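You operate a simulated robot arm through the tools that you are given. There is no shell and no other tool. Be economical: measure what you need, move in short steps, check, and stop when the job is done.

The job below is to be done with a simulated robot arm. You get a single attempt, and the scene is never put back.

JOB
Tighten the frame, zero the counter, set firm tension and wind 6 metres.
Fine: one press of the key.

It is judged by the outcome, as a careful person would: the job done as asked, and still so three seconds after it is handed in. It fails if anything else is knocked over, pushed out of place, dropped, spilled or broken.

ROBOT AND FRAMES
A 7-joint arm with a two-finger parallel gripper, fixed in place. Base frame: the origin is at the foot of the arm, x ahead of it, y to its left, z up; the work surface is at about z = 0.74. Readings come in m, degrees, newtons and seconds.
With the tool pointing down near the work surface it reaches from about 0.32 to 0.74 m from the base axis. Its first joint turns from -115.0 to 115.0 degrees. Payload 3.91 kg.
The tool frame sits at the grasp point between the pads (the TCP): z along the fingers, y along the line on which they close. The tips reach 0.03 m beyond it. Largest opening 0.11 m; finger width 0.02, thickness 0.01; the body of the gripper, 0.048 by 0.112 m, starts 0.055 m behind the TCP.
Orientation is that of the tool frame in the base frame, as [roll, pitch, yaw] about the fixed x, y, z axes, in that order (R = Rz(yaw) Ry(pitch) Rx(roll)). With the fingers straight down and closing along the base's y, the tool's x points along the base's -x, its y along +y and its z along -z.

CONTROLS
- The arm moves only by the tool servo_tool. Its argument "series" is a list of rows, each a list of 7 numbers: the shift along the tool's x, y, z in m, then the turn, a rotation vector about the tool's x, y, z in degrees, then the closure in counts, from 0 (fully open) to 255 (shut). In form: [[x, y, z, rx, ry, rz, hand], ...]. A call has 1 to 8 rows; each row shifts and turns the commanded pose from where the row before left it, along the tool's axes as they then stand. A row lasts 0.2 s, in which the tool goes at most 0.05 m and 8.6 degrees; a call with a longer step from one row to the next is refused whole, and so is a gripper value outside its range. A pose out of reach is approached as far as the arm can. The call stops where the force on the tool passes 40 N (or 10 N more than at its start, if that is more) or the arm is blocked; 0.2 s more then pass. Each finger travels about 0.108 m/s and halts on what it meets, pressing with about 32 N; the grip force reading is that of the motor and also rises with nothing between the fingers. The clock runs only during rows and for 0.2 s after the last one: add rows that do not move to give the fingers time. It gives the time, the measured TCP pose, the force on the tool (base axes), the opening and the grip force at its end, in the units of the frame above (readings bear some noise), with the torque about the TCP (base axes, N m) and any sound that the robot's microphone picked up.
- Cameras (640 x 400 px; columns grow to the right, rows downward): "scene" is fixed at [0.401, -0.5009, 1.4995]; the picture's right is [1.00, 0.02, 0.00], its down [0.01, -0.59, -0.81] and it looks along [-0.01, 0.81, -0.59] (base axes); focal length 262 px, centre (320, 200). "wrist" rides on the gripper at [0.072, 0.017, -0.103] in the tool frame; the picture's right is [-0.23, 0.97, 0.00], its down [-0.76, -0.18, -0.62] and it looks along [-0.61, -0.14, 0.78] (tool axes); focal length 222 px, centre (320, 200). There is no depth. A picture from a camera that has moved, and an enlarged one, comes with that camera's place and axes in the base frame and with its lens.
- grab_frame(camera): a new picture of that camera. No time passes.
- lift_body(by): slides the trunk up (or, below 0, down) by that many m; the arm rides with it, the base frame stays. It gives what a move gives, with no picture.
- zoom(camera, box): a new picture of the part [left, top, right, bottom] of that camera's present view, enlarged. No time passes.
- close_job(): hands the job in; it is judged then, once.

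Go step by step. Nothing tells you positions but the pictures and the camera data: compare them with the known pose of the tool, close in by small moves and look again before you grip or let go. The budget is 120 turns and 64 pictures, counting those below and the enlarged ones. Unless the task says otherwise, let go and move clear before handing in, and close with one line.

The tools are called after "Call:" as name(argument=value, ...) on one line, values as JSON. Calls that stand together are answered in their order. servo_tool: Moves the arm, as the interface text tells. Its arguments: {"type":"object","properties":{"series":{"type":"array","items":{"type":"array","items":{"type":"number"}}}},"required":["series"]} The other tools are called the same way: lift_body (by) slides the trunk up or down; grab_frame (camera) takes a picture; zoom (camera, box) takes an enlarged picture of a part of a camera's view; close_job () hands the job in.

At the start:

```text
time_s: 0.0
position: [0.3956, 0.2544, 1.3359]
tcp_rot: [-179.9, 0.1, 179.9]
wrist_force: [-0.7, 0.6, 0.2]
ft_torque: [-0.02, -0.03, -0.03]
gripper_width: 0.1098
grip_force: 0.1
trunk travel left (down, up): [-0.7, 0.29]
```

scene: 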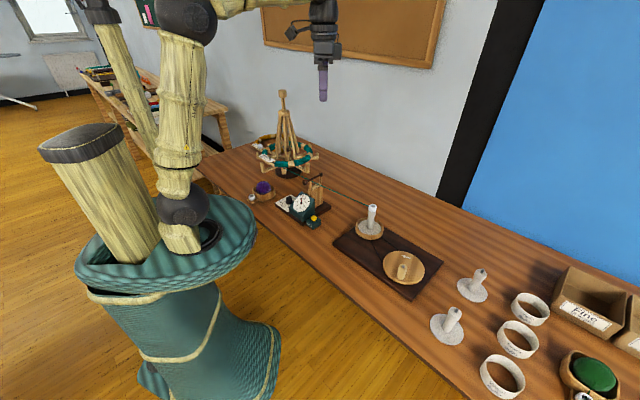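
wrist: 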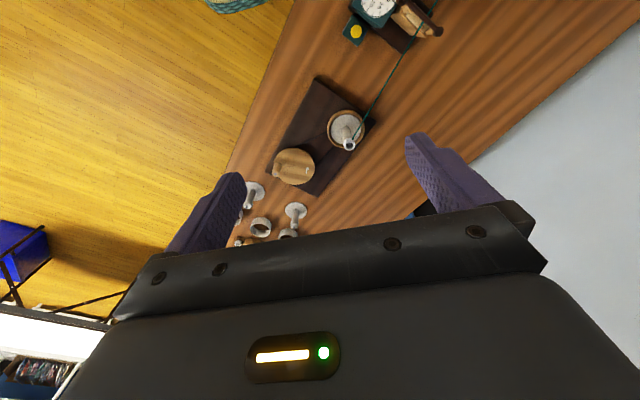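

I see a yarn-winding bench: a swift (umbrella frame) on the left, a counter with dial, a tensioner, a winder with a bobbin and a crank disc, and bobbins, rings and bins at the right. I'll zoom in to identify the controls.

Call:
zoom(camera="scene", box=[240, 80, 340, 180])

Call:
zoom(camera="scene", box=[240, 165, 340, 230])

Call:
zoom(camera="scene", box=[320, 190, 450, 300])

Call:
zoom(camera="scene", box=[420, 250, 640, 400])

```text
4.00 times, centred on (290, 130) of scene
camera zoom: at [0.401, -0.5009, 1.4995], right [1.0, 0.02, 0.0], down [0.01, -0.59, -0.81], along [-0.01, 0.81, -0.59], focal length 1046 px, centre (440, 480)
```

zoom: 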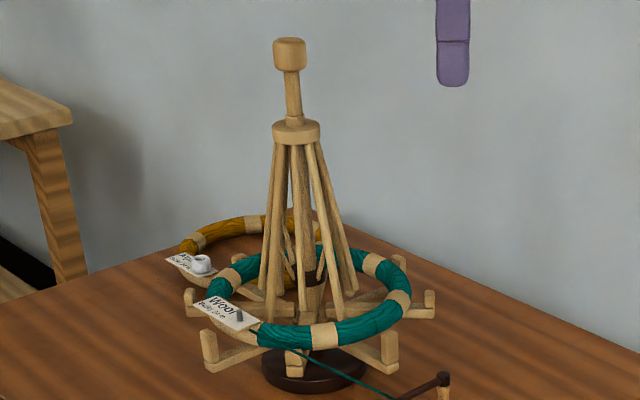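

```text
6.15 times, centred on (290, 198) of scene
camera zoom: at [0.401, -0.5009, 1.4995], right [1.0, 0.02, 0.0], down [0.01, -0.59, -0.81], along [-0.01, 0.81, -0.59], focal length 1609 px, centre (505, 215)
```

zoom: 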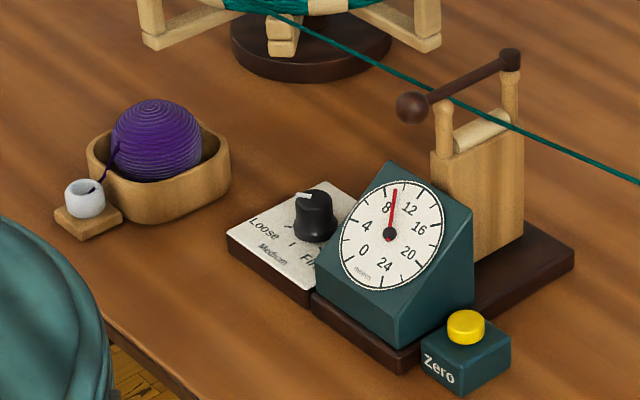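

```text
3.64 times, centred on (385, 245) of scene
camera zoom: at [0.401, -0.5009, 1.4995], right [1.0, 0.02, 0.0], down [0.01, -0.59, -0.81], along [-0.01, 0.81, -0.59], focal length 951 px, centre (84, 36)
```

zoom: 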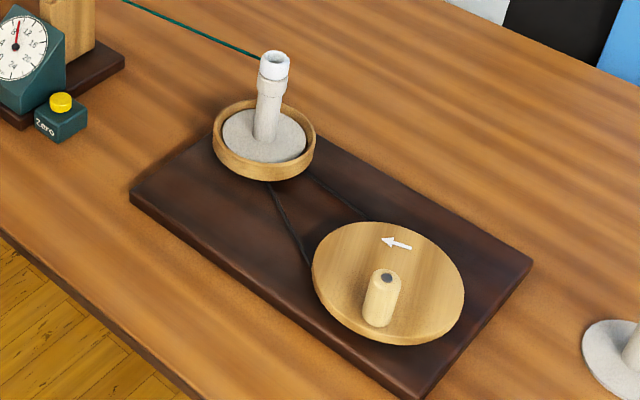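

```text
2.67 times, centred on (530, 325) of scene
camera zoom: at [0.401, -0.5009, 1.4995], right [1.0, 0.02, 0.0], down [0.01, -0.59, -0.81], along [-0.01, 0.81, -0.59], focal length 697 px, centre (-240, -133)
```

zoom: 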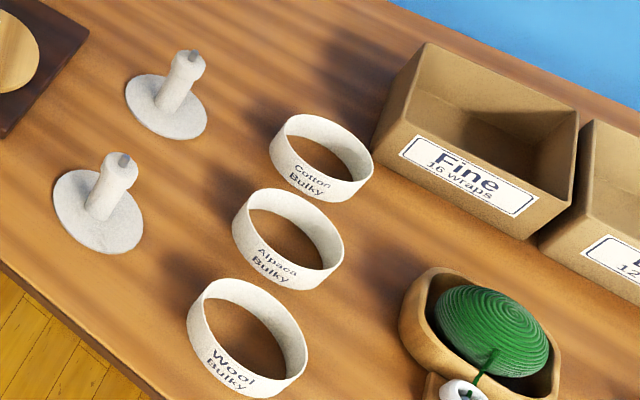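

The swift's post is around (0.21, 0.78), with its knob top near z 1.18. The zero key is near (0.36, 0.345). I'll turn the wrist camera toward the swift to see how it tightens.

Call:
servo_tool(series=[[0, 0, 0, 0, 0, -8.5, 0], [0, 0, 0, 0, 0, -8.5, 0], [0, 0, 0, 0, 0, -8.5, 0], [0, 0, 0, 0, 0, -8.5, 0], [0, 0, 0, 0, 0, -8.5, 0], [0, 0, 0, 0, 0, -8.5, 0], [0, 0, 0, 0, 0, -8.5, 0], [0, 0, 0, 0, 0, -8.5, 0]])

Call:
servo_tool(series=[[0, 0, 0, 0, 0, -8.5, 0], [0, 0, 0, 0, 0, -8.5, 0], [0, 0, 0, 0, 0, -8.5, 0], [0, 0, 0, 0, 0, -8.5, 0], [0, 0, 0, 0, 0, -8.5, 0], [0, 0, 0, 0, 0, -8.5, 0]])

Call:
grab_frame(camera="wrist")

```text
time_s: 1.8
position: [0.3952, 0.2549, 1.3358]
tcp_rot: [180.0, 0.1, -111.7]
wrist_force: [-0.4, -0.1, -0.3]
ft_torque: [-0.02, 0.0, -0.01]
gripper_width: 0.11
grip_force: 0.1
trunk travel left (down, up): [-0.7, 0.29]
```

```text
time_s: 3.2
position: [0.3958, 0.2541, 1.3363]
tcp_rot: [-180.0, 0.0, -60.9]
wrist_force: [-0.4, 0.3, -0.5]
ft_torque: [0.03, 0.01, 0.01]
gripper_width: 0.11
grip_force: 0.2
trunk travel left (down, up): [-0.7, 0.29]
```

```text
57 pictures are left
camera wrist: at [0.4161, 0.1834, 1.439], right [-0.96, -0.28, 0.0], down [-0.22, 0.75, 0.62], along [-0.17, 0.6, -0.78], focal length 222 px, centre (320, 200)
```

wrist: 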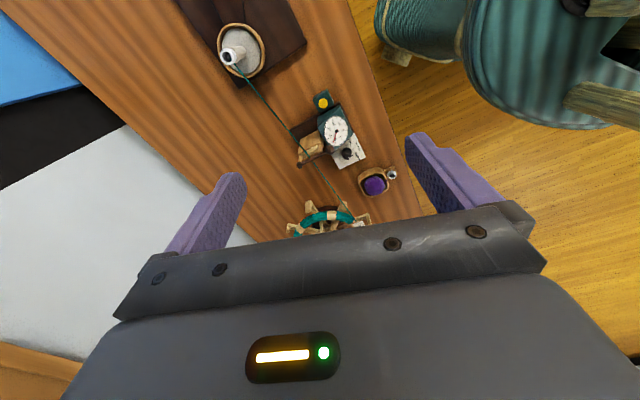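

The gripper hides the swift, so I'll tilt the tool outward to see it. That tilt is likely the approach pose too.

Call:
servo_tool(series=[[0, 0, 0, 0, -8.5, 0, 0], [0, 0, 0, 0, -8.5, 0, 0], [0, 0, 0, 0, -8.5, 0, 0], [0, 0, 0, 0, -8.5, 0, 0], [0, 0, 0, 0, -8.5, 0, 0], [0, 0, 0, 0, 0, -8, 0]])

Call:
grab_frame(camera="wrist")

```text
time_s: 4.6
position: [0.3961, 0.2548, 1.336]
tcp_rot: [-172.7, 42.1, -50.1]
wrist_force: [0.2, -0.7, 0.0]
ft_torque: [0.03, 0.01, 0.01]
gripper_width: 0.1099
grip_force: 0.1
trunk travel left (down, up): [-0.7, 0.29]
```

```text
56 pictures are left
camera wrist: at [0.4498, 0.1426, 1.3618], right [-0.9, -0.43, 0.06], down [-0.01, 0.17, 0.99], along [-0.43, 0.89, -0.16], focal length 222 px, centre (320, 200)
```

wrist: 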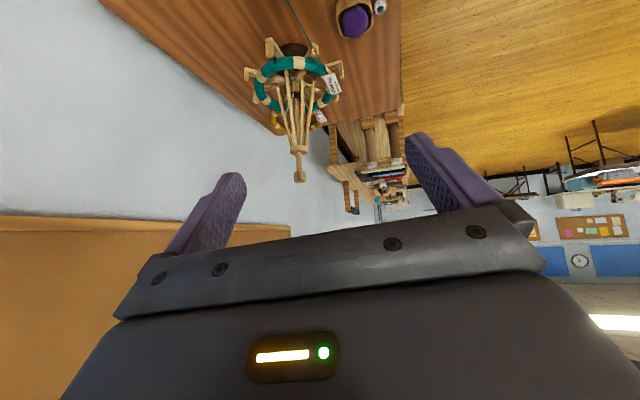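

Call:
zoom(camera="wrist", box=[220, 25, 380, 185])

```text
2.50 times, centred on (300, 105) of wrist
camera zoom: at [0.4498, 0.1426, 1.3618], right [-0.9, -0.43, 0.06], down [-0.01, 0.17, 0.99], along [-0.43, 0.89, -0.16], focal length 555 px, centre (370, 438)
```

zoom: 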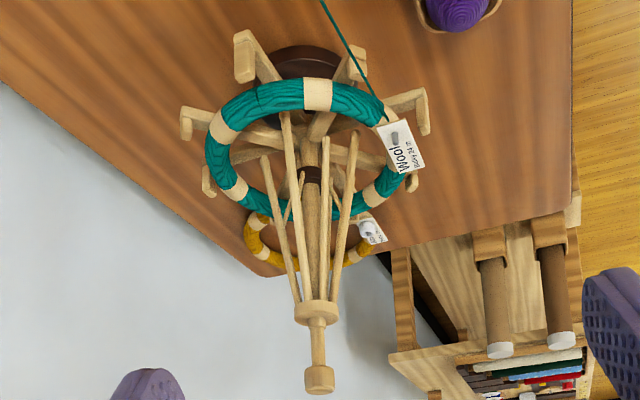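

The swift works like an umbrella: six ribs hang from a sliding collar under the knob, so pressing the knob down should spread and tighten it. I'll reorient toward the swift's azimuth.

Call:
servo_tool(series=[[0, 0, 0, 0, 0, 8, 0], [0, 0, 0, 4.97, 0, 5.42, 0], [0, 0, 0, 4.97, 0, 5.42, 0], [0, 0, 0, 4.97, 0, 5.42, 0], [0, 0, 0, 4.97, 0, 5.42, 0], [0, 0, 0, 4.97, 0, 5.42, 0], [0, 0, 0, 4.97, 0, 5.42, 0]])

Call:
servo_tool(series=[[-0.0176, 0.0317, 0.02105, 0, 0, 0, 255], [-0.0176, 0.0317, 0.02105, 0, 0, 0, 255], [-0.0176, 0.0317, 0.02105, 0, 0, 0, 255], [-0.0176, 0.0317, 0.02105, 0, 0, 0, 255], [-0.0176, 0.0317, 0.02105, 0, 0, 0, 255], [-0.0176, 0.0317, 0.02105, 0, 0, 0, 255], [-0.0176, 0.0317, 0.02105, 0, 0, 0, 255]])

Call:
grab_frame(camera="wrist")

Call:
grab_frame(camera="scene")

```text
time_s: 6.2
position: [0.3956, 0.2556, 1.3352]
tcp_rot: [-179.9, 42.5, -105.2]
wrist_force: [0.4, 0.3, 0.2]
ft_torque: [0.0, 0.03, 0.03]
gripper_width: 0.1099
grip_force: 0.1
trunk travel left (down, up): [-0.7, 0.29]
```

```text
time_s: 7.8
position: [0.2321, 0.4973, 1.309]
tcp_rot: [-179.9, 42.5, -105.0]
wrist_force: [-0.3, 0.0, -0.5]
ft_torque: [0.0, -0.02, -0.02]
gripper_width: 0.0002
grip_force: 32.0
trunk travel left (down, up): [-0.7, 0.29]
```

```text
54 pictures are left
camera wrist: at [0.1826, 0.3838, 1.3364], right [-0.9, 0.41, 0.15], down [0.21, 0.09, 0.97], along [0.39, 0.91, -0.17], focal length 222 px, centre (320, 200)
```

wrist: 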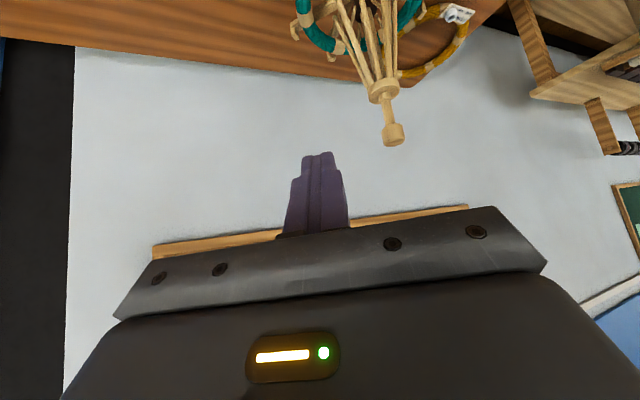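

```text
53 pictures are left
```

scene: 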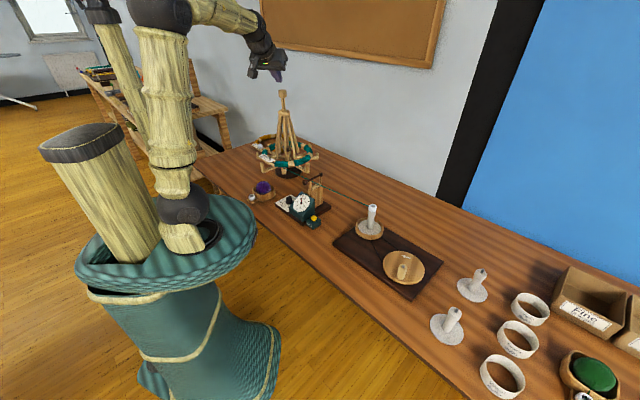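

The arm tracks well. I'll move closer above the knob to refine its position.

Call:
servo_tool(series=[[-0.0234, 0.0156, 0.0296, 0, 0, 0, 255], [-0.0234, 0.0156, 0.0296, 0, 0, 0, 255], [-0.0234, 0.0156, 0.0296, 0, 0, 0, 255], [-0.0234, 0.0156, 0.0296, 0, 0, 0, 255], [-0.0234, 0.0156, 0.0296, 0, 0, 0, 255]])

Call:
grab_frame(camera="wrist")

Call:
zoom(camera="scene", box=[240, 40, 340, 140])

```text
time_s: 9.0
position: [0.2039, 0.7011, 1.2783]
tcp_rot: [-179.8, 42.4, -105.0]
wrist_force: [-0.6, 0.9, 0.5]
ft_torque: [0.0, -0.02, 0.0]
gripper_width: 0.0
grip_force: 31.9
trunk travel left (down, up): [-0.7, 0.29]
```

```text
52 pictures are left
camera wrist: at [0.1552, 0.5856, 1.3057], right [-0.9, 0.42, 0.15], down [0.21, 0.09, 0.97], along [0.39, 0.9, -0.17], focal length 222 px, centre (320, 200)
```

wrist: 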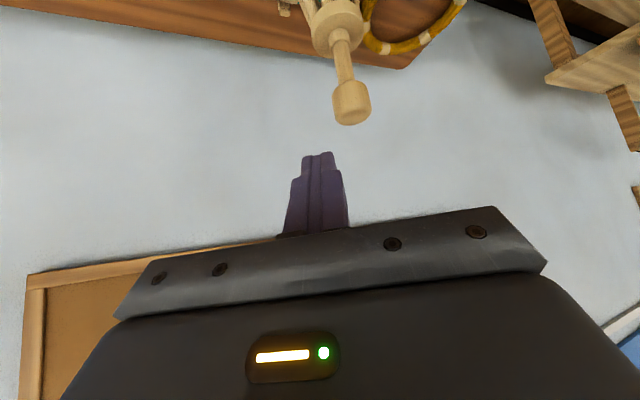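

```text
4.00 times, centred on (290, 90) of scene
camera zoom: at [0.401, -0.5009, 1.4995], right [1.0, 0.02, 0.0], down [0.01, -0.59, -0.81], along [-0.01, 0.81, -0.59], focal length 1046 px, centre (440, 640)
```

zoom: 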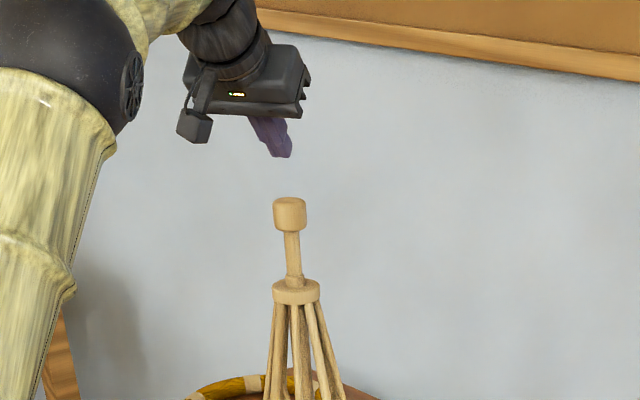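

The knob top is at about (0.200, 0.79, 1.191). I'll make the tool more vertical and hover above it.

Call:
servo_tool(series=[[0, 0, 0, 0, 8.5, 0, 255], [0, 0, 0, 0, 8.5, 0, 255], [0, 0, 0, 0, 8.5, 0, 255], [-0.0226, 0.0092, 0.0167, 0, 0, 0, 255], [-0.0226, 0.0092, 0.0167, 0, 0, 0, 255], [-0.0226, 0.0092, 0.0167, 0, 0, 0, 255]])

Call:
grab_frame(camera="wrist")

Call:
zoom(camera="scene", box=[240, 40, 340, 140])

```text
time_s: 10.4
position: [0.2096, 0.6788, 1.2178]
tcp_rot: [180.0, 17.1, -105.1]
wrist_force: [0.7, -0.4, 0.3]
ft_torque: [0.01, 0.03, -0.01]
gripper_width: 0.0
grip_force: 32.1
out of reach, approached as far as the arm can: row 2, 3, 4, 5, 6
trunk travel left (down, up): [-0.7, 0.29]
```

```text
50 pictures are left
camera wrist: at [0.1662, 0.5868, 1.2959], right [-0.88, 0.46, 0.07], down [0.31, 0.48, 0.82], along [0.35, 0.74, -0.57], focal length 222 px, centre (320, 200)
```

wrist: 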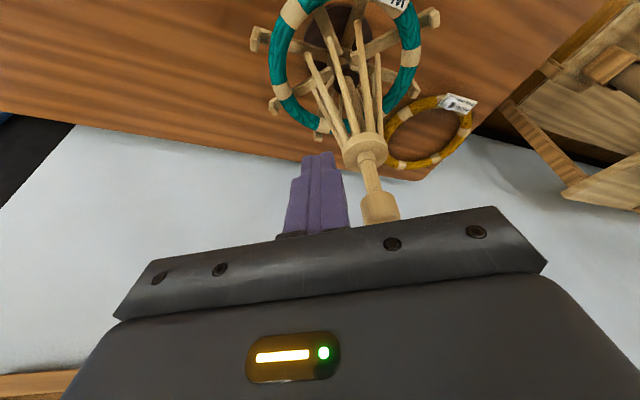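

```text
4.00 times, centred on (290, 90) of scene
camera zoom: at [0.401, -0.5009, 1.4995], right [1.0, 0.02, 0.0], down [0.01, -0.59, -0.81], along [-0.01, 0.81, -0.59], focal length 1046 px, centre (440, 640)
```

zoom: 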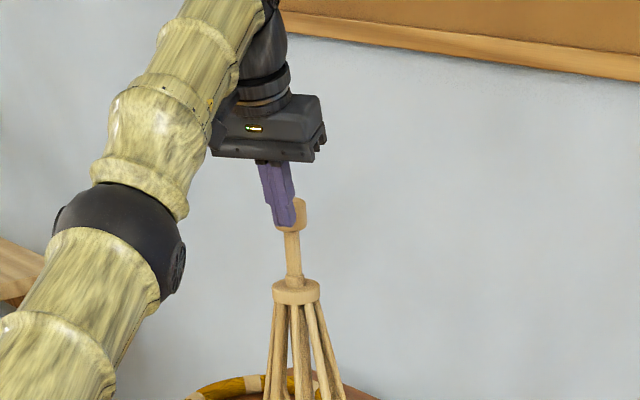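

Near-vertical is out of reach with the trunk this low. Raising the trunk should help, and it also moves the tool up and clear of the knob.

Call:
lift_body(by=0.25)

```text
time_s: 13.0
position: [0.2084, 0.6791, 1.4684]
tcp_rot: [180.0, 17.0, -105.1]
wrist_force: [0.1, -0.8, -0.8]
ft_torque: [0.02, 0.02, 0.01]
gripper_width: 0.0001
grip_force: 32.2
trunk travel left (down, up): [-0.95, 0.04]
```

Call:
servo_tool(series=[[-0.0053, 0.0061, 0.0378, 0, 0, 0, 255], [-0.0053, 0.0061, 0.0378, 0, 0, 0, 255], [-0.0053, 0.0061, 0.0378, 0, 0, 0, 255]])

```text
time_s: 13.8
position: [0.2025, 0.7236, 1.3618]
tcp_rot: [180.0, 17.0, -105.2]
wrist_force: [-0.6, 0.6, 0.0]
ft_torque: [-0.02, -0.01, -0.01]
gripper_width: 0.0
grip_force: 31.6
out of reach, approached as far as the arm can: row 2, 3
trunk travel left (down, up): [-0.95, 0.04]
```

Call:
servo_tool(series=[[-0.0053, 0.0061, 0.0378, 0, 0, 0, 255], [-0.0053, 0.0061, 0.0378, 0, 0, 0, 255], [-0.0053, 0.0061, 0.0378, 0, 0, 0, 255]])

Call:
zoom(camera="scene", box=[240, 40, 340, 140])

```text
time_s: 14.6
position: [0.1916, 0.7456, 1.2537]
tcp_rot: [-180.0, 16.9, -105.1]
wrist_force: [-0.2, 0.2, 0.0]
ft_torque: [-0.04, 0.01, -0.01]
gripper_width: 0.0
grip_force: 31.6
out of reach, approached as far as the arm can: row 1, 2, 3
trunk travel left (down, up): [-0.95, 0.04]
```

```text
4.00 times, centred on (290, 90) of scene
camera zoom: at [0.401, -0.5009, 1.4995], right [1.0, 0.02, 0.0], down [0.01, -0.59, -0.81], along [-0.01, 0.81, -0.59], focal length 1046 px, centre (440, 640)
```

zoom: 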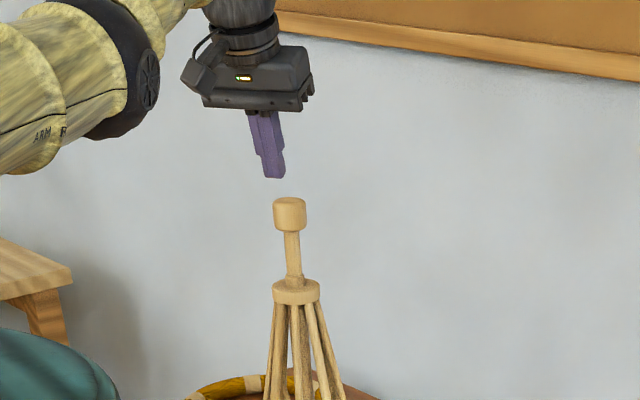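

Call:
servo_tool(series=[[0, 0, 0, 0, -8.5, 0, 255], [0, 0, 0, 0, -8.5, 0, 255]])

```text
time_s: 15.2
position: [0.2004, 0.8006, 1.2599]
tcp_rot: [180.0, 33.9, -105.1]
wrist_force: [0.3, 0.3, 0.4]
ft_torque: [0.0, 0.01, 0.0]
gripper_width: 0.0001
grip_force: 32.0
out of reach, approached as far as the arm can: row 1, 2
trunk travel left (down, up): [-0.95, 0.04]
```

Call:
servo_tool(series=[[0.0166, 0, -0.0112, 0, 0, 0, 255], [0, 0, 0, 0, 0, 0, 255]])

Call:
grab_frame(camera="wrist")

Call:
zoom(camera="scene", box=[260, 65, 320, 125])

```text
time_s: 15.8
position: [0.1993, 0.8004, 1.2601]
tcp_rot: [179.9, 34.0, -105.0]
wrist_force: [0.1, 0.4, 0.6]
ft_torque: [-0.02, 0.02, 0.0]
gripper_width: 0.0003
grip_force: 32.1
out of reach, approached as far as the arm can: row 1
trunk travel left (down, up): [-0.95, 0.04]
```

```text
47 pictures are left
camera wrist: at [0.152, 0.691, 1.3054], right [-0.89, 0.44, 0.13], down [0.25, 0.23, 0.94], along [0.38, 0.87, -0.31], focal length 222 px, centre (320, 200)
```

wrist: 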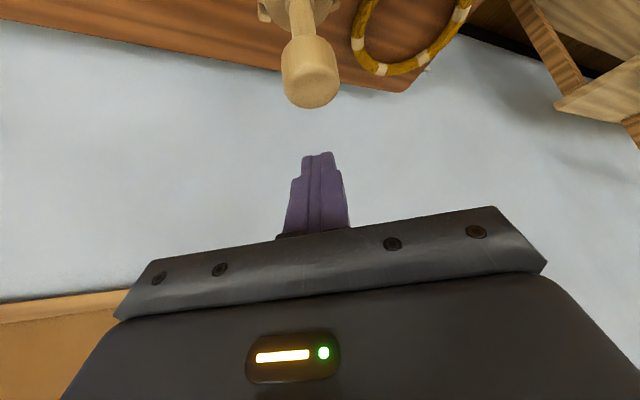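

```text
6.67 times, centred on (290, 95) of scene
camera zoom: at [0.401, -0.5009, 1.4995], right [1.0, 0.02, 0.0], down [0.01, -0.59, -0.81], along [-0.01, 0.81, -0.59], focal length 1743 px, centre (520, 900)
```

zoom: 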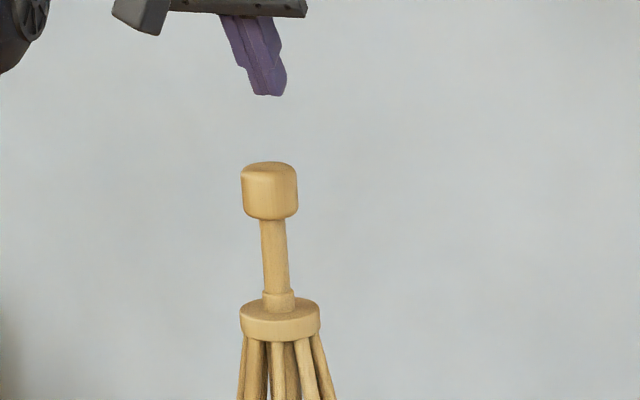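

The knob is at (0.200, 0.802, 1.19), nearly under the tip. I'll lower to just above contact, then press in small steps.

Call:
servo_tool(series=[[0.0117, 0, 0.0102, 0, 0, 0, 255], [0.0117, 0, 0.0102, 0, 0, 0, 255], [0.0056, 0, 0.0083, 0, 0, 0, 255], [0.0056, 0, 0.0083, 0, 0, 0, 255]])

Call:
zoom(camera="scene", box=[240, 80, 340, 180])

```text
time_s: 16.8
position: [0.1997, 0.8044, 1.2102]
tcp_rot: [-180.0, 33.8, -105.1]
wrist_force: [-0.5, -0.8, -0.1]
ft_torque: [-0.01, -0.03, -0.07]
gripper_width: 0.0002
grip_force: 31.9
out of reach, approached as far as the arm can: row 1, 2
trunk travel left (down, up): [-0.95, 0.04]
```

```text
4.00 times, centred on (290, 130) of scene
camera zoom: at [0.401, -0.5009, 1.4995], right [1.0, 0.02, 0.0], down [0.01, -0.59, -0.81], along [-0.01, 0.81, -0.59], focal length 1046 px, centre (440, 480)
```

zoom: 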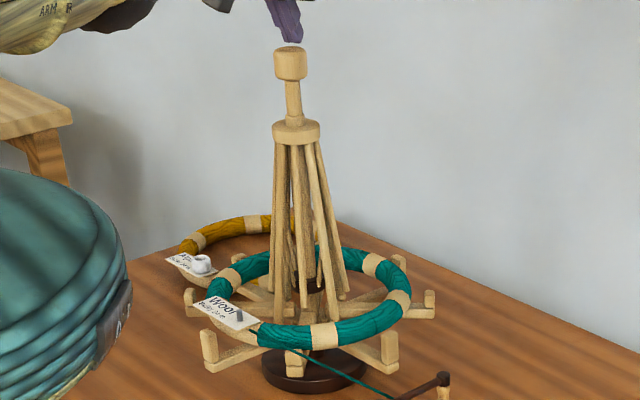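

The knob is moving down easily under the tip. I'll keep pressing.

Call:
servo_tool(series=[[0.0106, 0, 0.005, 0, 0, 0, 255], [0.0056, 0, 0.0083, 0, 0, 0, 255], [0.0056, 0, 0.0083, 0, 0, 0, 255]])

Call:
zoom(camera="scene", box=[240, 80, 340, 180])

```text
time_s: 17.5
position: [0.2001, 0.8098, 1.2006]
tcp_rot: [179.9, 35.6, -105.2]
wrist_force: [0.4, 1.6, 6.9]
ft_torque: [0.42, -0.15, 0.0]
gripper_width: 0.0
grip_force: 32.4
out of reach, approached as far as the arm can: row 1
trunk travel left (down, up): [-0.95, 0.04]
stopped in row 3: the force on the tool passed its limit at 45 N (the readings are from after the stop); the commanded pose is now the measured one
```

```text
4.00 times, centred on (290, 130) of scene
camera zoom: at [0.401, -0.5009, 1.4995], right [1.0, 0.02, 0.0], down [0.01, -0.59, -0.81], along [-0.01, 0.81, -0.59], focal length 1046 px, centre (440, 480)
```

zoom: 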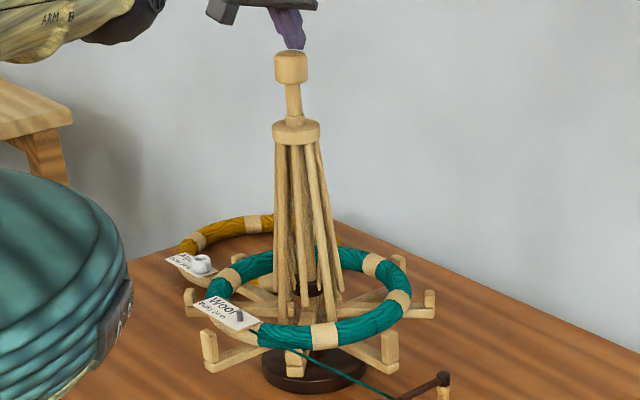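

It stopped at 45 N after the knob dropped about 15 mm. I'll look closely before forcing anything.

Call:
zoom(camera="scene", box=[265, 85, 315, 135])

Call:
zoom(camera="scene", box=[250, 130, 315, 185])

Call:
grab_frame(camera="wrist")

```text
8.00 times, centred on (290, 110) of scene
camera zoom: at [0.401, -0.5009, 1.4995], right [1.0, 0.02, 0.0], down [0.01, -0.59, -0.81], along [-0.01, 0.81, -0.59], focal length 2092 px, centre (560, 920)
```

zoom: 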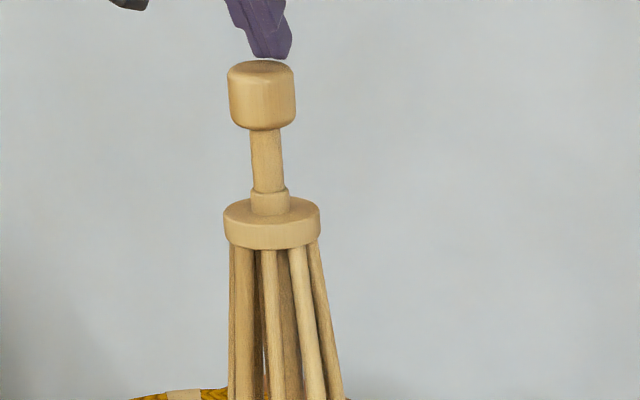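

```text
7.27 times, centred on (282, 158) of scene
camera zoom: at [0.401, -0.5009, 1.4995], right [1.0, 0.02, 0.0], down [0.01, -0.59, -0.81], along [-0.01, 0.81, -0.59], focal length 1902 px, centre (593, 509)
```

zoom: 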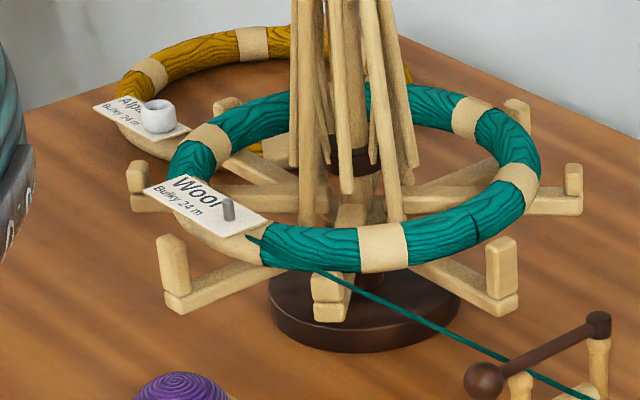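

```text
41 pictures are left
camera wrist: at [0.1525, 0.699, 1.242], right [-0.89, 0.43, 0.13], down [0.24, 0.2, 0.95], along [0.38, 0.88, -0.28], focal length 222 px, centre (320, 200)
```

wrist: 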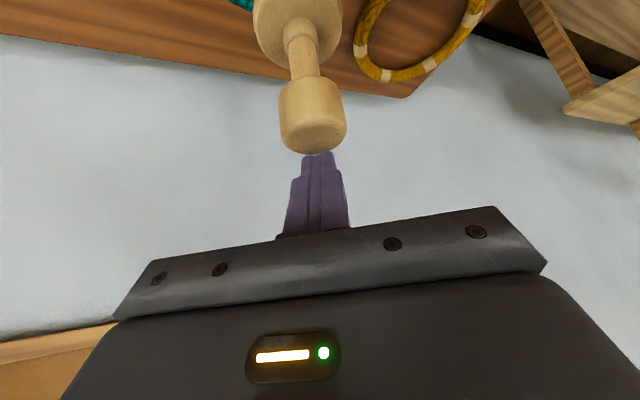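

Pressing lowered the knob into the collar, and the ribs look narrower, not wider. I'll back off vertically and check whether it springs back and how the ribs sit.

Call:
servo_tool(series=[[-0.0112, 0, -0.0166, 0, 0, 0, 255], [-0.0112, 0, -0.0166, 0, 0, 0, 255], [-0.0112, 0, -0.0166, 0, 0, 0, 0], [-0.0112, 0, -0.0166, 0, 0, 0, 0], [0, 0, 0, 0, 0, 0, 0]])

Call:
zoom(camera="scene", box=[240, 80, 340, 180])

Call:
grab_frame(camera="wrist")

```text
time_s: 18.7
position: [0.2015, 0.8063, 1.2793]
tcp_rot: [179.9, 35.4, -105.2]
wrist_force: [0.3, -0.1, -0.7]
ft_torque: [0.02, 0.05, -0.02]
gripper_width: 0.1102
grip_force: 0.1
trunk travel left (down, up): [-0.95, 0.04]
```

```text
4.00 times, centred on (290, 130) of scene
camera zoom: at [0.401, -0.5009, 1.4995], right [1.0, 0.02, 0.0], down [0.01, -0.59, -0.81], along [-0.01, 0.81, -0.59], focal length 1046 px, centre (440, 480)
```

zoom: 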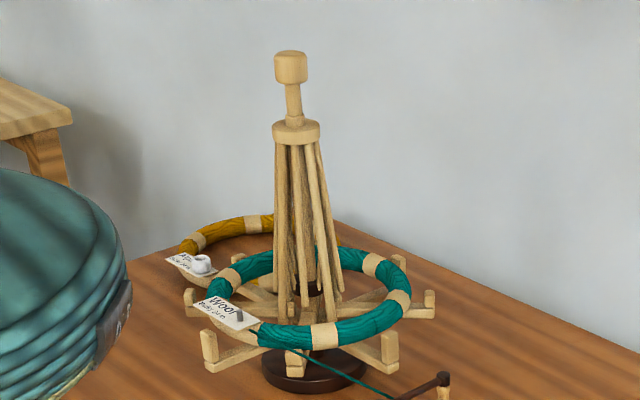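

```text
39 pictures are left
camera wrist: at [0.1519, 0.6955, 1.3219], right [-0.89, 0.43, 0.13], down [0.24, 0.2, 0.95], along [0.38, 0.88, -0.29], focal length 222 px, centre (320, 200)
```

wrist: 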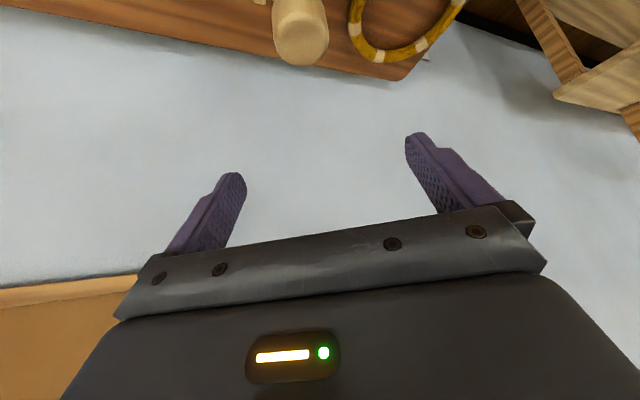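

The knob stays where it's pushed, and lowering it drew the ribs in. So tightening means pulling the knob up, and I'll straddle it to grip.

Call:
servo_tool(series=[[0.0177, 0, 0.0249, 0, 0, 0, 0], [0.0177, 0, 0.0249, 0, 0, 0, 0], [0.0177, 0, 0.0249, 0, 0, 0, 0], [0.0177, 0, 0.0249, 0, 0, 0, 0]])

Call:
grab_frame(camera="wrist")

```text
time_s: 19.7
position: [0.1985, 0.8066, 1.1566]
tcp_rot: [-180.0, 35.5, -105.2]
wrist_force: [-1.0, -0.6, -0.2]
ft_torque: [0.01, -0.01, 0.04]
gripper_width: 0.1098
grip_force: 0.0
trunk travel left (down, up): [-0.95, 0.04]
```

```text
38 pictures are left
camera wrist: at [0.1517, 0.6964, 1.199], right [-0.89, 0.43, 0.13], down [0.24, 0.2, 0.95], along [0.38, 0.88, -0.29], focal length 222 px, centre (320, 200)
```

wrist: 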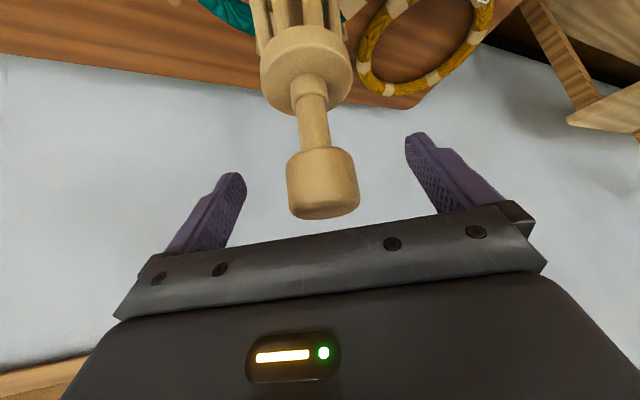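

The knob sits centred between the fingers, so I'll close.

Call:
servo_tool(series=[[0, 0, 0, 0, 0, 0, 120], [0, 0, 0, 0, 0, 0, 160], [0, 0, 0, 0, 0, 0, 200], [0, 0, 0, 0, 0, 0, 230]])

```text
time_s: 20.7
position: [0.1978, 0.8069, 1.1559]
tcp_rot: [179.9, 35.4, -105.1]
wrist_force: [-6.0, 1.2, -1.9]
ft_torque: [0.37, 0.05, 0.01]
gripper_width: 0.0392
grip_force: 44.6
trunk travel left (down, up): [-0.95, 0.04]
```

Gripped at 0.039 m. Now I'll pull up 2 cm and look.

Call:
servo_tool(series=[[-0.0058, 0.001, -0.0082, 0, 0, 0, 230], [-0.0058, 0, -0.0082, 0, 0, 0, 230]])

Call:
zoom(camera="scene", box=[240, 80, 340, 180])

```text
time_s: 21.3
position: [0.1984, 0.8073, 1.1775]
tcp_rot: [179.9, 35.2, -105.1]
wrist_force: [-3.8, -1.9, -0.4]
ft_torque: [-0.45, 0.21, -0.02]
gripper_width: 0.0392
grip_force: 45.0
trunk travel left (down, up): [-0.95, 0.04]
```

```text
4.00 times, centred on (290, 130) of scene
camera zoom: at [0.401, -0.5009, 1.4995], right [1.0, 0.02, 0.0], down [0.01, -0.59, -0.81], along [-0.01, 0.81, -0.59], focal length 1046 px, centre (440, 480)
```

zoom: 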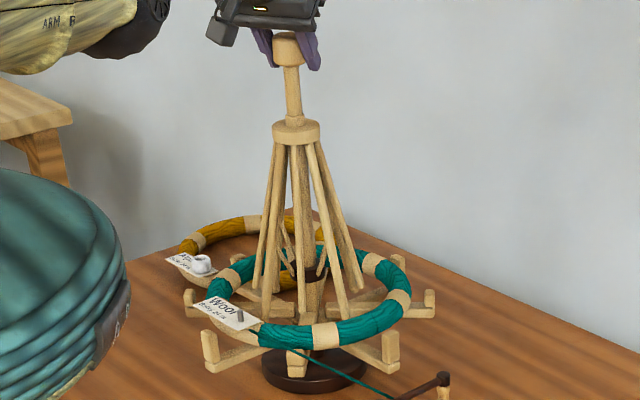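

Pulling up spreads the ribs, so that's the tightening direction. I'll continue.

Call:
servo_tool(series=[[-0.0058, 0, -0.0082, 0, 0, 0, 230], [-0.0058, 0, -0.0082, 0, 0, 0, 230]])

Call:
servo_tool(series=[[-0.0058, 0, -0.0082, 0, 0, 0, 230], [-0.0058, 0, -0.0082, 0, 0, 0, 230]])

Call:
zoom(camera="scene", box=[240, 80, 340, 180])

```text
time_s: 21.9
position: [0.1983, 0.8069, 1.1926]
tcp_rot: [-180.0, 34.7, -105.1]
wrist_force: [-5.5, -7.2, -18.1]
ft_torque: [0.74, -0.19, 0.0]
gripper_width: 0.0396
grip_force: 45.2
trunk travel left (down, up): [-0.95, 0.04]
```

```text
time_s: 22.5
position: [0.2005, 0.8128, 1.2149]
tcp_rot: [-180.0, 35.3, -105.0]
wrist_force: [2.8, 23.7, -12.4]
ft_torque: [0.59, -0.05, 0.01]
gripper_width: 0.035
grip_force: 42.1
trunk travel left (down, up): [-0.95, 0.04]
```

```text
4.00 times, centred on (290, 130) of scene
camera zoom: at [0.401, -0.5009, 1.4995], right [1.0, 0.02, 0.0], down [0.01, -0.59, -0.81], along [-0.01, 0.81, -0.59], focal length 1046 px, centre (440, 480)
```

zoom: 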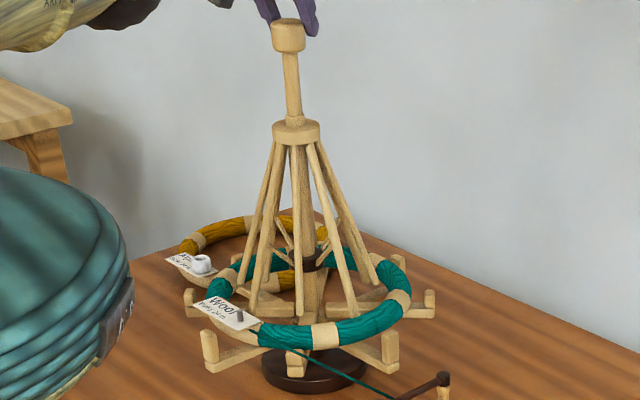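

Resistance rose to about 18 N, then the fingers slipped up the knob. I'll open, back off up, and check whether the ribs press on the skein.

Call:
servo_tool(series=[[0, 0, 0, 0, 0, 0, 0], [0, 0, 0, 0, 0, 0, 0], [-0.015, 0, -0.0212, 0, 0, 0, 0], [-0.015, 0, -0.0212, 0, 0, 0, 0], [-0.015, 0, -0.0212, 0, 0, 0, 0]])

Call:
zoom(camera="scene", box=[252, 105, 312, 180])

Call:
zoom(camera="scene", box=[240, 80, 340, 180])

```text
time_s: 23.7
position: [0.1977, 0.803, 1.2964]
tcp_rot: [180.0, 35.4, -105.1]
wrist_force: [0.3, -0.1, 0.3]
ft_torque: [0.01, 0.01, 0.01]
gripper_width: 0.1098
grip_force: 0.1
trunk travel left (down, up): [-0.95, 0.04]
```

```text
5.33 times, centred on (282, 142) of scene
camera zoom: at [0.401, -0.5009, 1.4995], right [1.0, 0.02, 0.0], down [0.01, -0.59, -0.81], along [-0.01, 0.81, -0.59], focal length 1394 px, centre (523, 507)
```

zoom: 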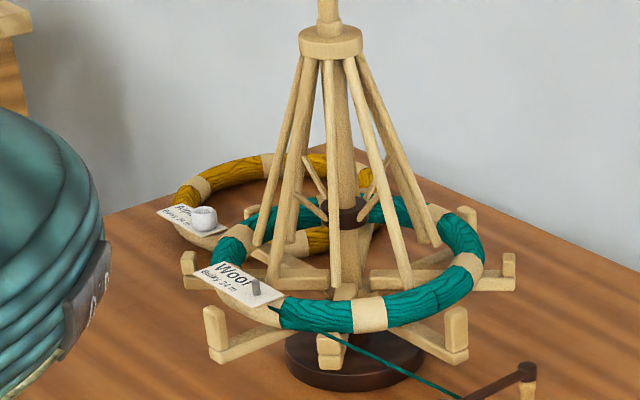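

```text
4.00 times, centred on (290, 130) of scene
camera zoom: at [0.401, -0.5009, 1.4995], right [1.0, 0.02, 0.0], down [0.01, -0.59, -0.81], along [-0.01, 0.81, -0.59], focal length 1046 px, centre (440, 480)
```

zoom: 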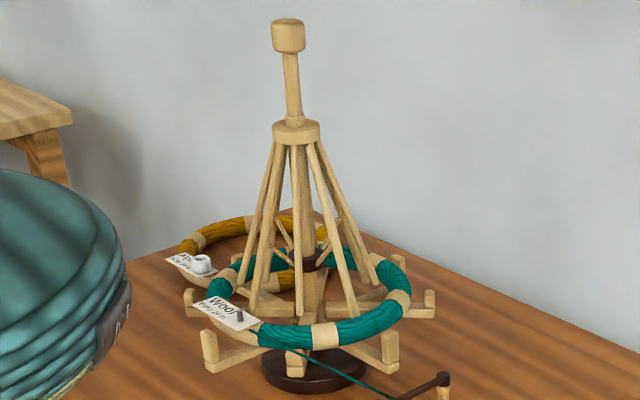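

The rib tips aren't touching the skein yet. I'll re-grip lower, on the shaft just under the knob, so the knob's underside catches on the fingers.

Call:
servo_tool(series=[[0.0221, 0.0005, 0.0276, 0, 0, 0, 0], [0.0221, 0.0005, 0.0276, 0, 0, 0, 0], [0.0221, 0.0005, 0.0276, 0, 0, 0, 0], [0.0221, 0.0005, 0.0276, 0, 0, 0, 0], [0, 0, 0, 0, 0, 0, 0]])

Call:
grab_frame(camera="wrist")

Call:
zoom(camera="scene", box=[265, 70, 325, 120])

```text
time_s: 24.9
position: [0.1946, 0.8067, 1.1543]
tcp_rot: [-180.0, 35.3, -105.1]
wrist_force: [0.9, -0.6, 0.4]
ft_torque: [0.01, 0.03, -0.02]
gripper_width: 0.1098
grip_force: 0.1
out of reach, approached as far as the arm can: row 2, 3
trunk travel left (down, up): [-0.95, 0.04]
```

```text
33 pictures are left
camera wrist: at [0.1474, 0.6964, 1.1969], right [-0.89, 0.43, 0.13], down [0.24, 0.21, 0.95], along [0.38, 0.88, -0.29], focal length 222 px, centre (320, 200)
```

wrist: 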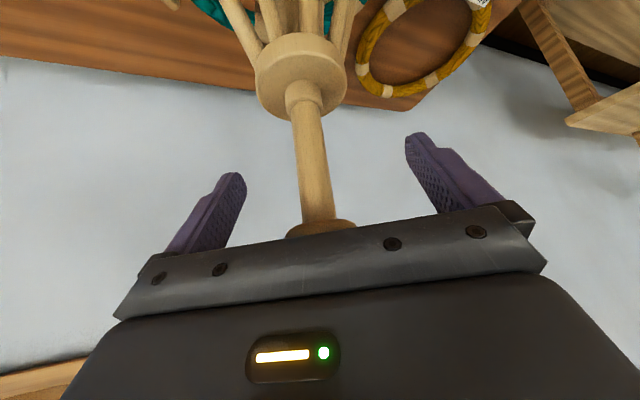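

```text
8.00 times, centred on (295, 95) of scene
camera zoom: at [0.401, -0.5009, 1.4995], right [1.0, 0.02, 0.0], down [0.01, -0.59, -0.81], along [-0.01, 0.81, -0.59], focal length 2092 px, centre (520, 1040)
```

zoom: 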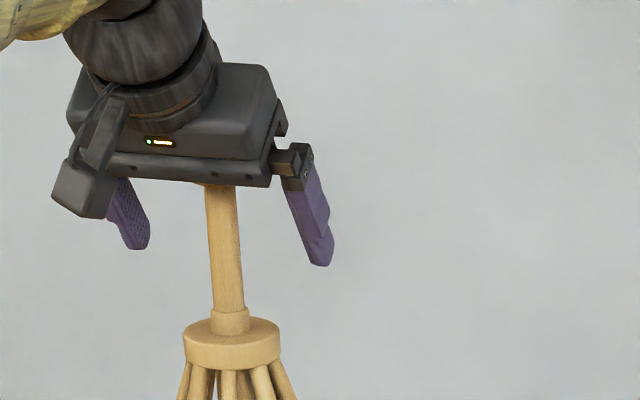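

The fingers straddle the shaft just below the knob. A small sideways correction, then close and pull.

Call:
servo_tool(series=[[0, -0.003, 0, 0, 0, 0, 0], [0, 0, 0, 0, 0, 0, 150], [0, 0, 0, 0, 0, 0, 190], [0, 0, 0, 0, 0, 0, 225], [0, 0, 0, 0, 0, 0, 255], [0, 0, 0, 0, 0, 0, 255]])

Call:
servo_tool(series=[[-0.0058, 0, -0.0082, 0, 0, 0, 255], [-0.0058, 0, -0.0082, 0, 0, 0, 255]])

Call:
zoom(camera="scene", box=[240, 80, 340, 180])

```text
time_s: 26.1
position: [0.1954, 0.8012, 1.1465]
tcp_rot: [-179.9, 34.3, -105.1]
wrist_force: [-4.5, -16.4, -0.9]
ft_torque: [1.92, -0.45, -0.01]
gripper_width: 0.0112
grip_force: 45.1
trunk travel left (down, up): [-0.95, 0.04]
stopped in row 5: the force on the tool passed its limit at 42 N (the readings are from after the stop); the commanded pose is now the measured one
```

```text
time_s: 26.6
position: [0.1964, 0.7994, 1.1474]
tcp_rot: [-180.0, 32.9, -105.2]
wrist_force: [-0.1, -0.7, -6.1]
ft_torque: [1.49, -0.23, 0.02]
gripper_width: 0.012
grip_force: 44.6
trunk travel left (down, up): [-0.95, 0.04]
stopped in row 2: the force on the tool passed its limit at 46 N (the readings are from after the stop); the commanded pose is now the measured one
```

```text
4.00 times, centred on (290, 130) of scene
camera zoom: at [0.401, -0.5009, 1.4995], right [1.0, 0.02, 0.0], down [0.01, -0.59, -0.81], along [-0.01, 0.81, -0.59], focal length 1046 px, centre (440, 480)
```

zoom: 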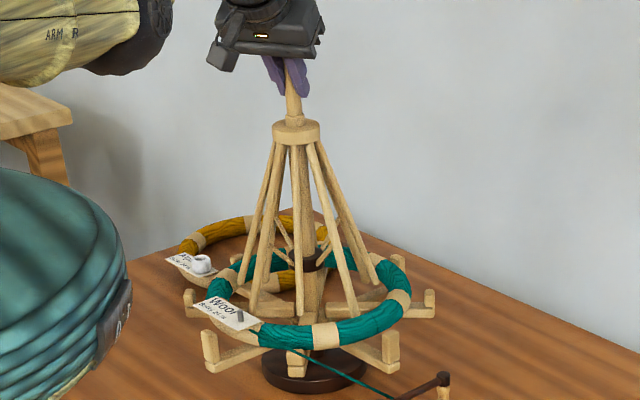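

A 46 N upward pull under the knob no longer moves anything, so the frame is at its tight limit and holds. I'll release, rise clear and retreat.

Call:
servo_tool(series=[[0, 0, 0, 0, 0, 0, 0], [0, 0, 0, 0, 0, 0, 0], [0, 0, 0, 0, 0, 0, 0], [-0.0204, 0, -0.0288, 0, 0, 0, 0], [-0.0204, 0, -0.0288, 0, 0, 0, 0], [-0.0204, 0, -0.0288, 0, 0, 0, 0], [-0.0204, 0, -0.0288, 0, 0, 0, 0]])

Call:
servo_tool(series=[[0.0328, 0, -0.023, 0, 0, 0, 0], [0.0328, 0, -0.023, 0, 0, 0, 0], [0.0328, 0, -0.023, 0, 0, 0, 0], [0.0328, 0, -0.023, 0, 0, 0, 0], [0.0328, 0, -0.023, 0, 0, 0, 0]])

Call:
zoom(camera="wrist", box=[220, 0, 380, 100])

```text
time_s: 28.2
position: [0.1964, 0.7959, 1.2891]
tcp_rot: [-179.9, 33.0, -105.2]
wrist_force: [-0.3, -0.6, 0.3]
ft_torque: [0.01, -0.01, -0.03]
gripper_width: 0.1101
grip_force: 0.0
out of reach, approached as far as the arm can: row 6, 7
trunk travel left (down, up): [-0.95, 0.04]
```

```text
time_s: 29.4
position: [0.1779, 0.7921, 1.3179]
tcp_rot: [-179.8, 32.9, -105.1]
wrist_force: [0.0, -0.1, -0.8]
ft_torque: [0.03, -0.04, 0.01]
gripper_width: 0.1102
grip_force: 0.1
out of reach, approached as far as the arm can: row 1, 2, 3, 4, 5
trunk travel left (down, up): [-0.95, 0.04]
```

```text
4.00 times, centred on (300, 50) of wrist
camera zoom: at [0.1295, 0.6835, 1.3658], right [-0.89, 0.44, 0.12], down [0.25, 0.24, 0.94], along [0.38, 0.86, -0.33], focal length 888 px, centre (400, 800)
```

zoom: 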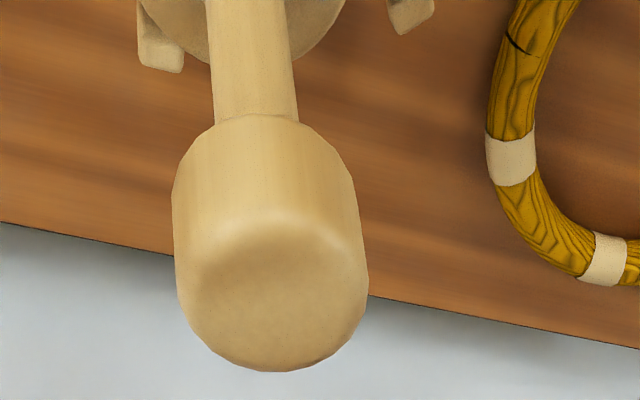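

Call:
servo_tool(series=[[0, 0, 0, 0, 0, 0, 0], [0, 0, 0, 0, 0, 0, 0]])

Call:
grab_frame(camera="scene")

```text
time_s: 30.0
position: [0.1776, 0.7916, 1.3185]
tcp_rot: [-179.9, 32.9, -105.2]
wrist_force: [-0.3, 0.1, 0.1]
ft_torque: [0.01, -0.01, 0.05]
gripper_width: 0.1101
grip_force: 0.0
trunk travel left (down, up): [-0.95, 0.04]
```

```text
29 pictures are left
```

scene: 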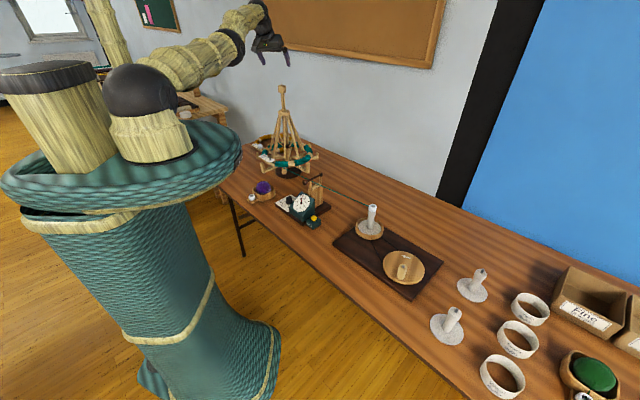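

The arm is stretched straight. I'll try easing back in small steps.

Call:
servo_tool(series=[[0.0168, 0, -0.0108, 0, 0, 0, 0], [0.0168, 0, -0.0108, 0, 0, 0, 0]])

```text
time_s: 30.6
position: [0.1746, 0.7921, 1.3217]
tcp_rot: [-179.9, 32.9, -105.2]
wrist_force: [0.4, -0.3, -0.6]
ft_torque: [-0.02, -0.02, -0.03]
gripper_width: 0.11
grip_force: 0.2
out of reach, approached as far as the arm can: row 1, 2
trunk travel left (down, up): [-0.95, 0.04]
```

Call:
servo_tool(series=[[0, 0, 0, 0, -8.5, 0, 0], [0, 0, 0, 0, -8.5, 0, 0]])

```text
time_s: 31.2
position: [0.1805, 0.8417, 1.3297]
tcp_rot: [-179.9, 49.8, -105.1]
wrist_force: [-0.4, 0.2, -0.6]
ft_torque: [-0.01, 0.02, 0.03]
gripper_width: 0.11
grip_force: 0.0
out of reach, approached as far as the arm can: row 1, 2
trunk travel left (down, up): [-0.95, 0.04]
```

Call:
servo_tool(series=[[0, -0.04, 0, 0, 0, 0, 0], [0, -0.04, 0, 0, 0, 0, 0], [0, -0.04, 0, 0, 0, 0, 0]])

```text
time_s: 32.0
position: [0.2989, 0.8179, 1.3311]
tcp_rot: [179.9, 49.9, -105.2]
wrist_force: [0.4, 0.1, -0.6]
ft_torque: [-0.02, 0.01, 0.01]
gripper_width: 0.1098
grip_force: 0.0
out of reach, approached as far as the arm can: row 1
trunk travel left (down, up): [-0.95, 0.04]
```

Sideways motion works. Now I'll try going back and slightly down, now that the tool is clear of the swift's post.

Call:
servo_tool(series=[[0.0334, 0, -0.0242, 0, 0, 0, 0], [0.0334, 0, -0.0242, 0, 0, 0, 0], [0.0334, 0, -0.0242, 0, 0, 0, 0], [0.0334, 0, -0.0242, 0, 0, 0, 0]])

```text
time_s: 33.0
position: [0.2976, 0.8185, 1.3268]
tcp_rot: [-179.9, 49.9, -105.1]
wrist_force: [-0.2, -1.5, 0.2]
ft_torque: [0.0, 0.01, 0.0]
gripper_width: 0.1102
grip_force: 0.1
out of reach, approached as far as the arm can: row 1, 2, 3, 4
trunk travel left (down, up): [-0.95, 0.04]
```

Call:
servo_tool(series=[[0, -0.045, 0, 0, 0, 0, 0], [0, -0.045, 0, 0, 0, 0, 0], [0, -0.045, 0, 0, 0, 0, 0], [0, -0.045, 0, 0, 0, 0, 0]])

Call:
servo_tool(series=[[0.023, 0, 0.0193, 0, 0, 0, 0], [0.023, 0, 0.0193, 0, 0, 0, 0], [0.023, 0, 0.0193, 0, 0, 0, 0], [0.023, 0, 0.0193, 0, 0, 0, 0]])

```text
time_s: 34.0
position: [0.4563, 0.7503, 1.3234]
tcp_rot: [-180.0, 49.9, -105.0]
wrist_force: [0.5, 0.6, -0.2]
ft_torque: [0.0, -0.05, 0.03]
gripper_width: 0.11
grip_force: 0.0
out of reach, approached as far as the arm can: row 2, 3, 4
trunk travel left (down, up): [-0.95, 0.04]
```

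```text
time_s: 35.0
position: [0.4624, 0.7528, 1.2023]
tcp_rot: [180.0, 49.9, -105.2]
wrist_force: [-0.3, -0.2, 0.1]
ft_torque: [-0.04, 0.01, -0.02]
gripper_width: 0.1099
grip_force: 0.1
out of reach, approached as far as the arm can: row 1, 3
trunk travel left (down, up): [-0.95, 0.04]
```

Call:
servo_tool(series=[[0.0257, 0, -0.0306, 0, 0, 0, 0], [0.0257, 0, -0.0306, 0, 0, 0, 0], [0.0257, 0, -0.0306, 0, 0, 0, 0]])

Call:
grab_frame(camera="scene")

```text
time_s: 35.8
position: [0.4338, 0.6363, 1.2088]
tcp_rot: [-179.9, 50.5, -105.4]
wrist_force: [-4.9, -3.5, -4.9]
ft_torque: [0.53, -0.32, -0.21]
gripper_width: 0.1099
grip_force: 0.1
trunk travel left (down, up): [-0.95, 0.04]
```

```text
28 pictures are left
```

scene: 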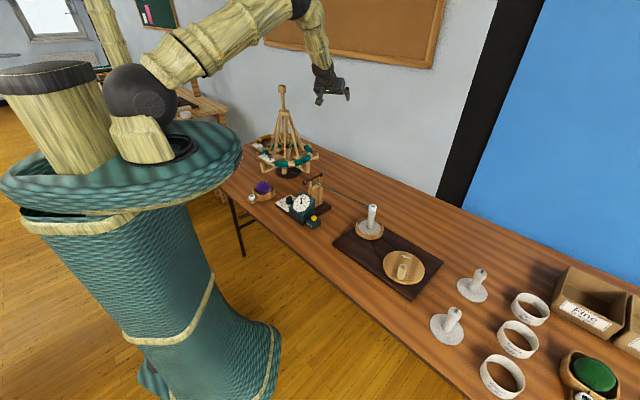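

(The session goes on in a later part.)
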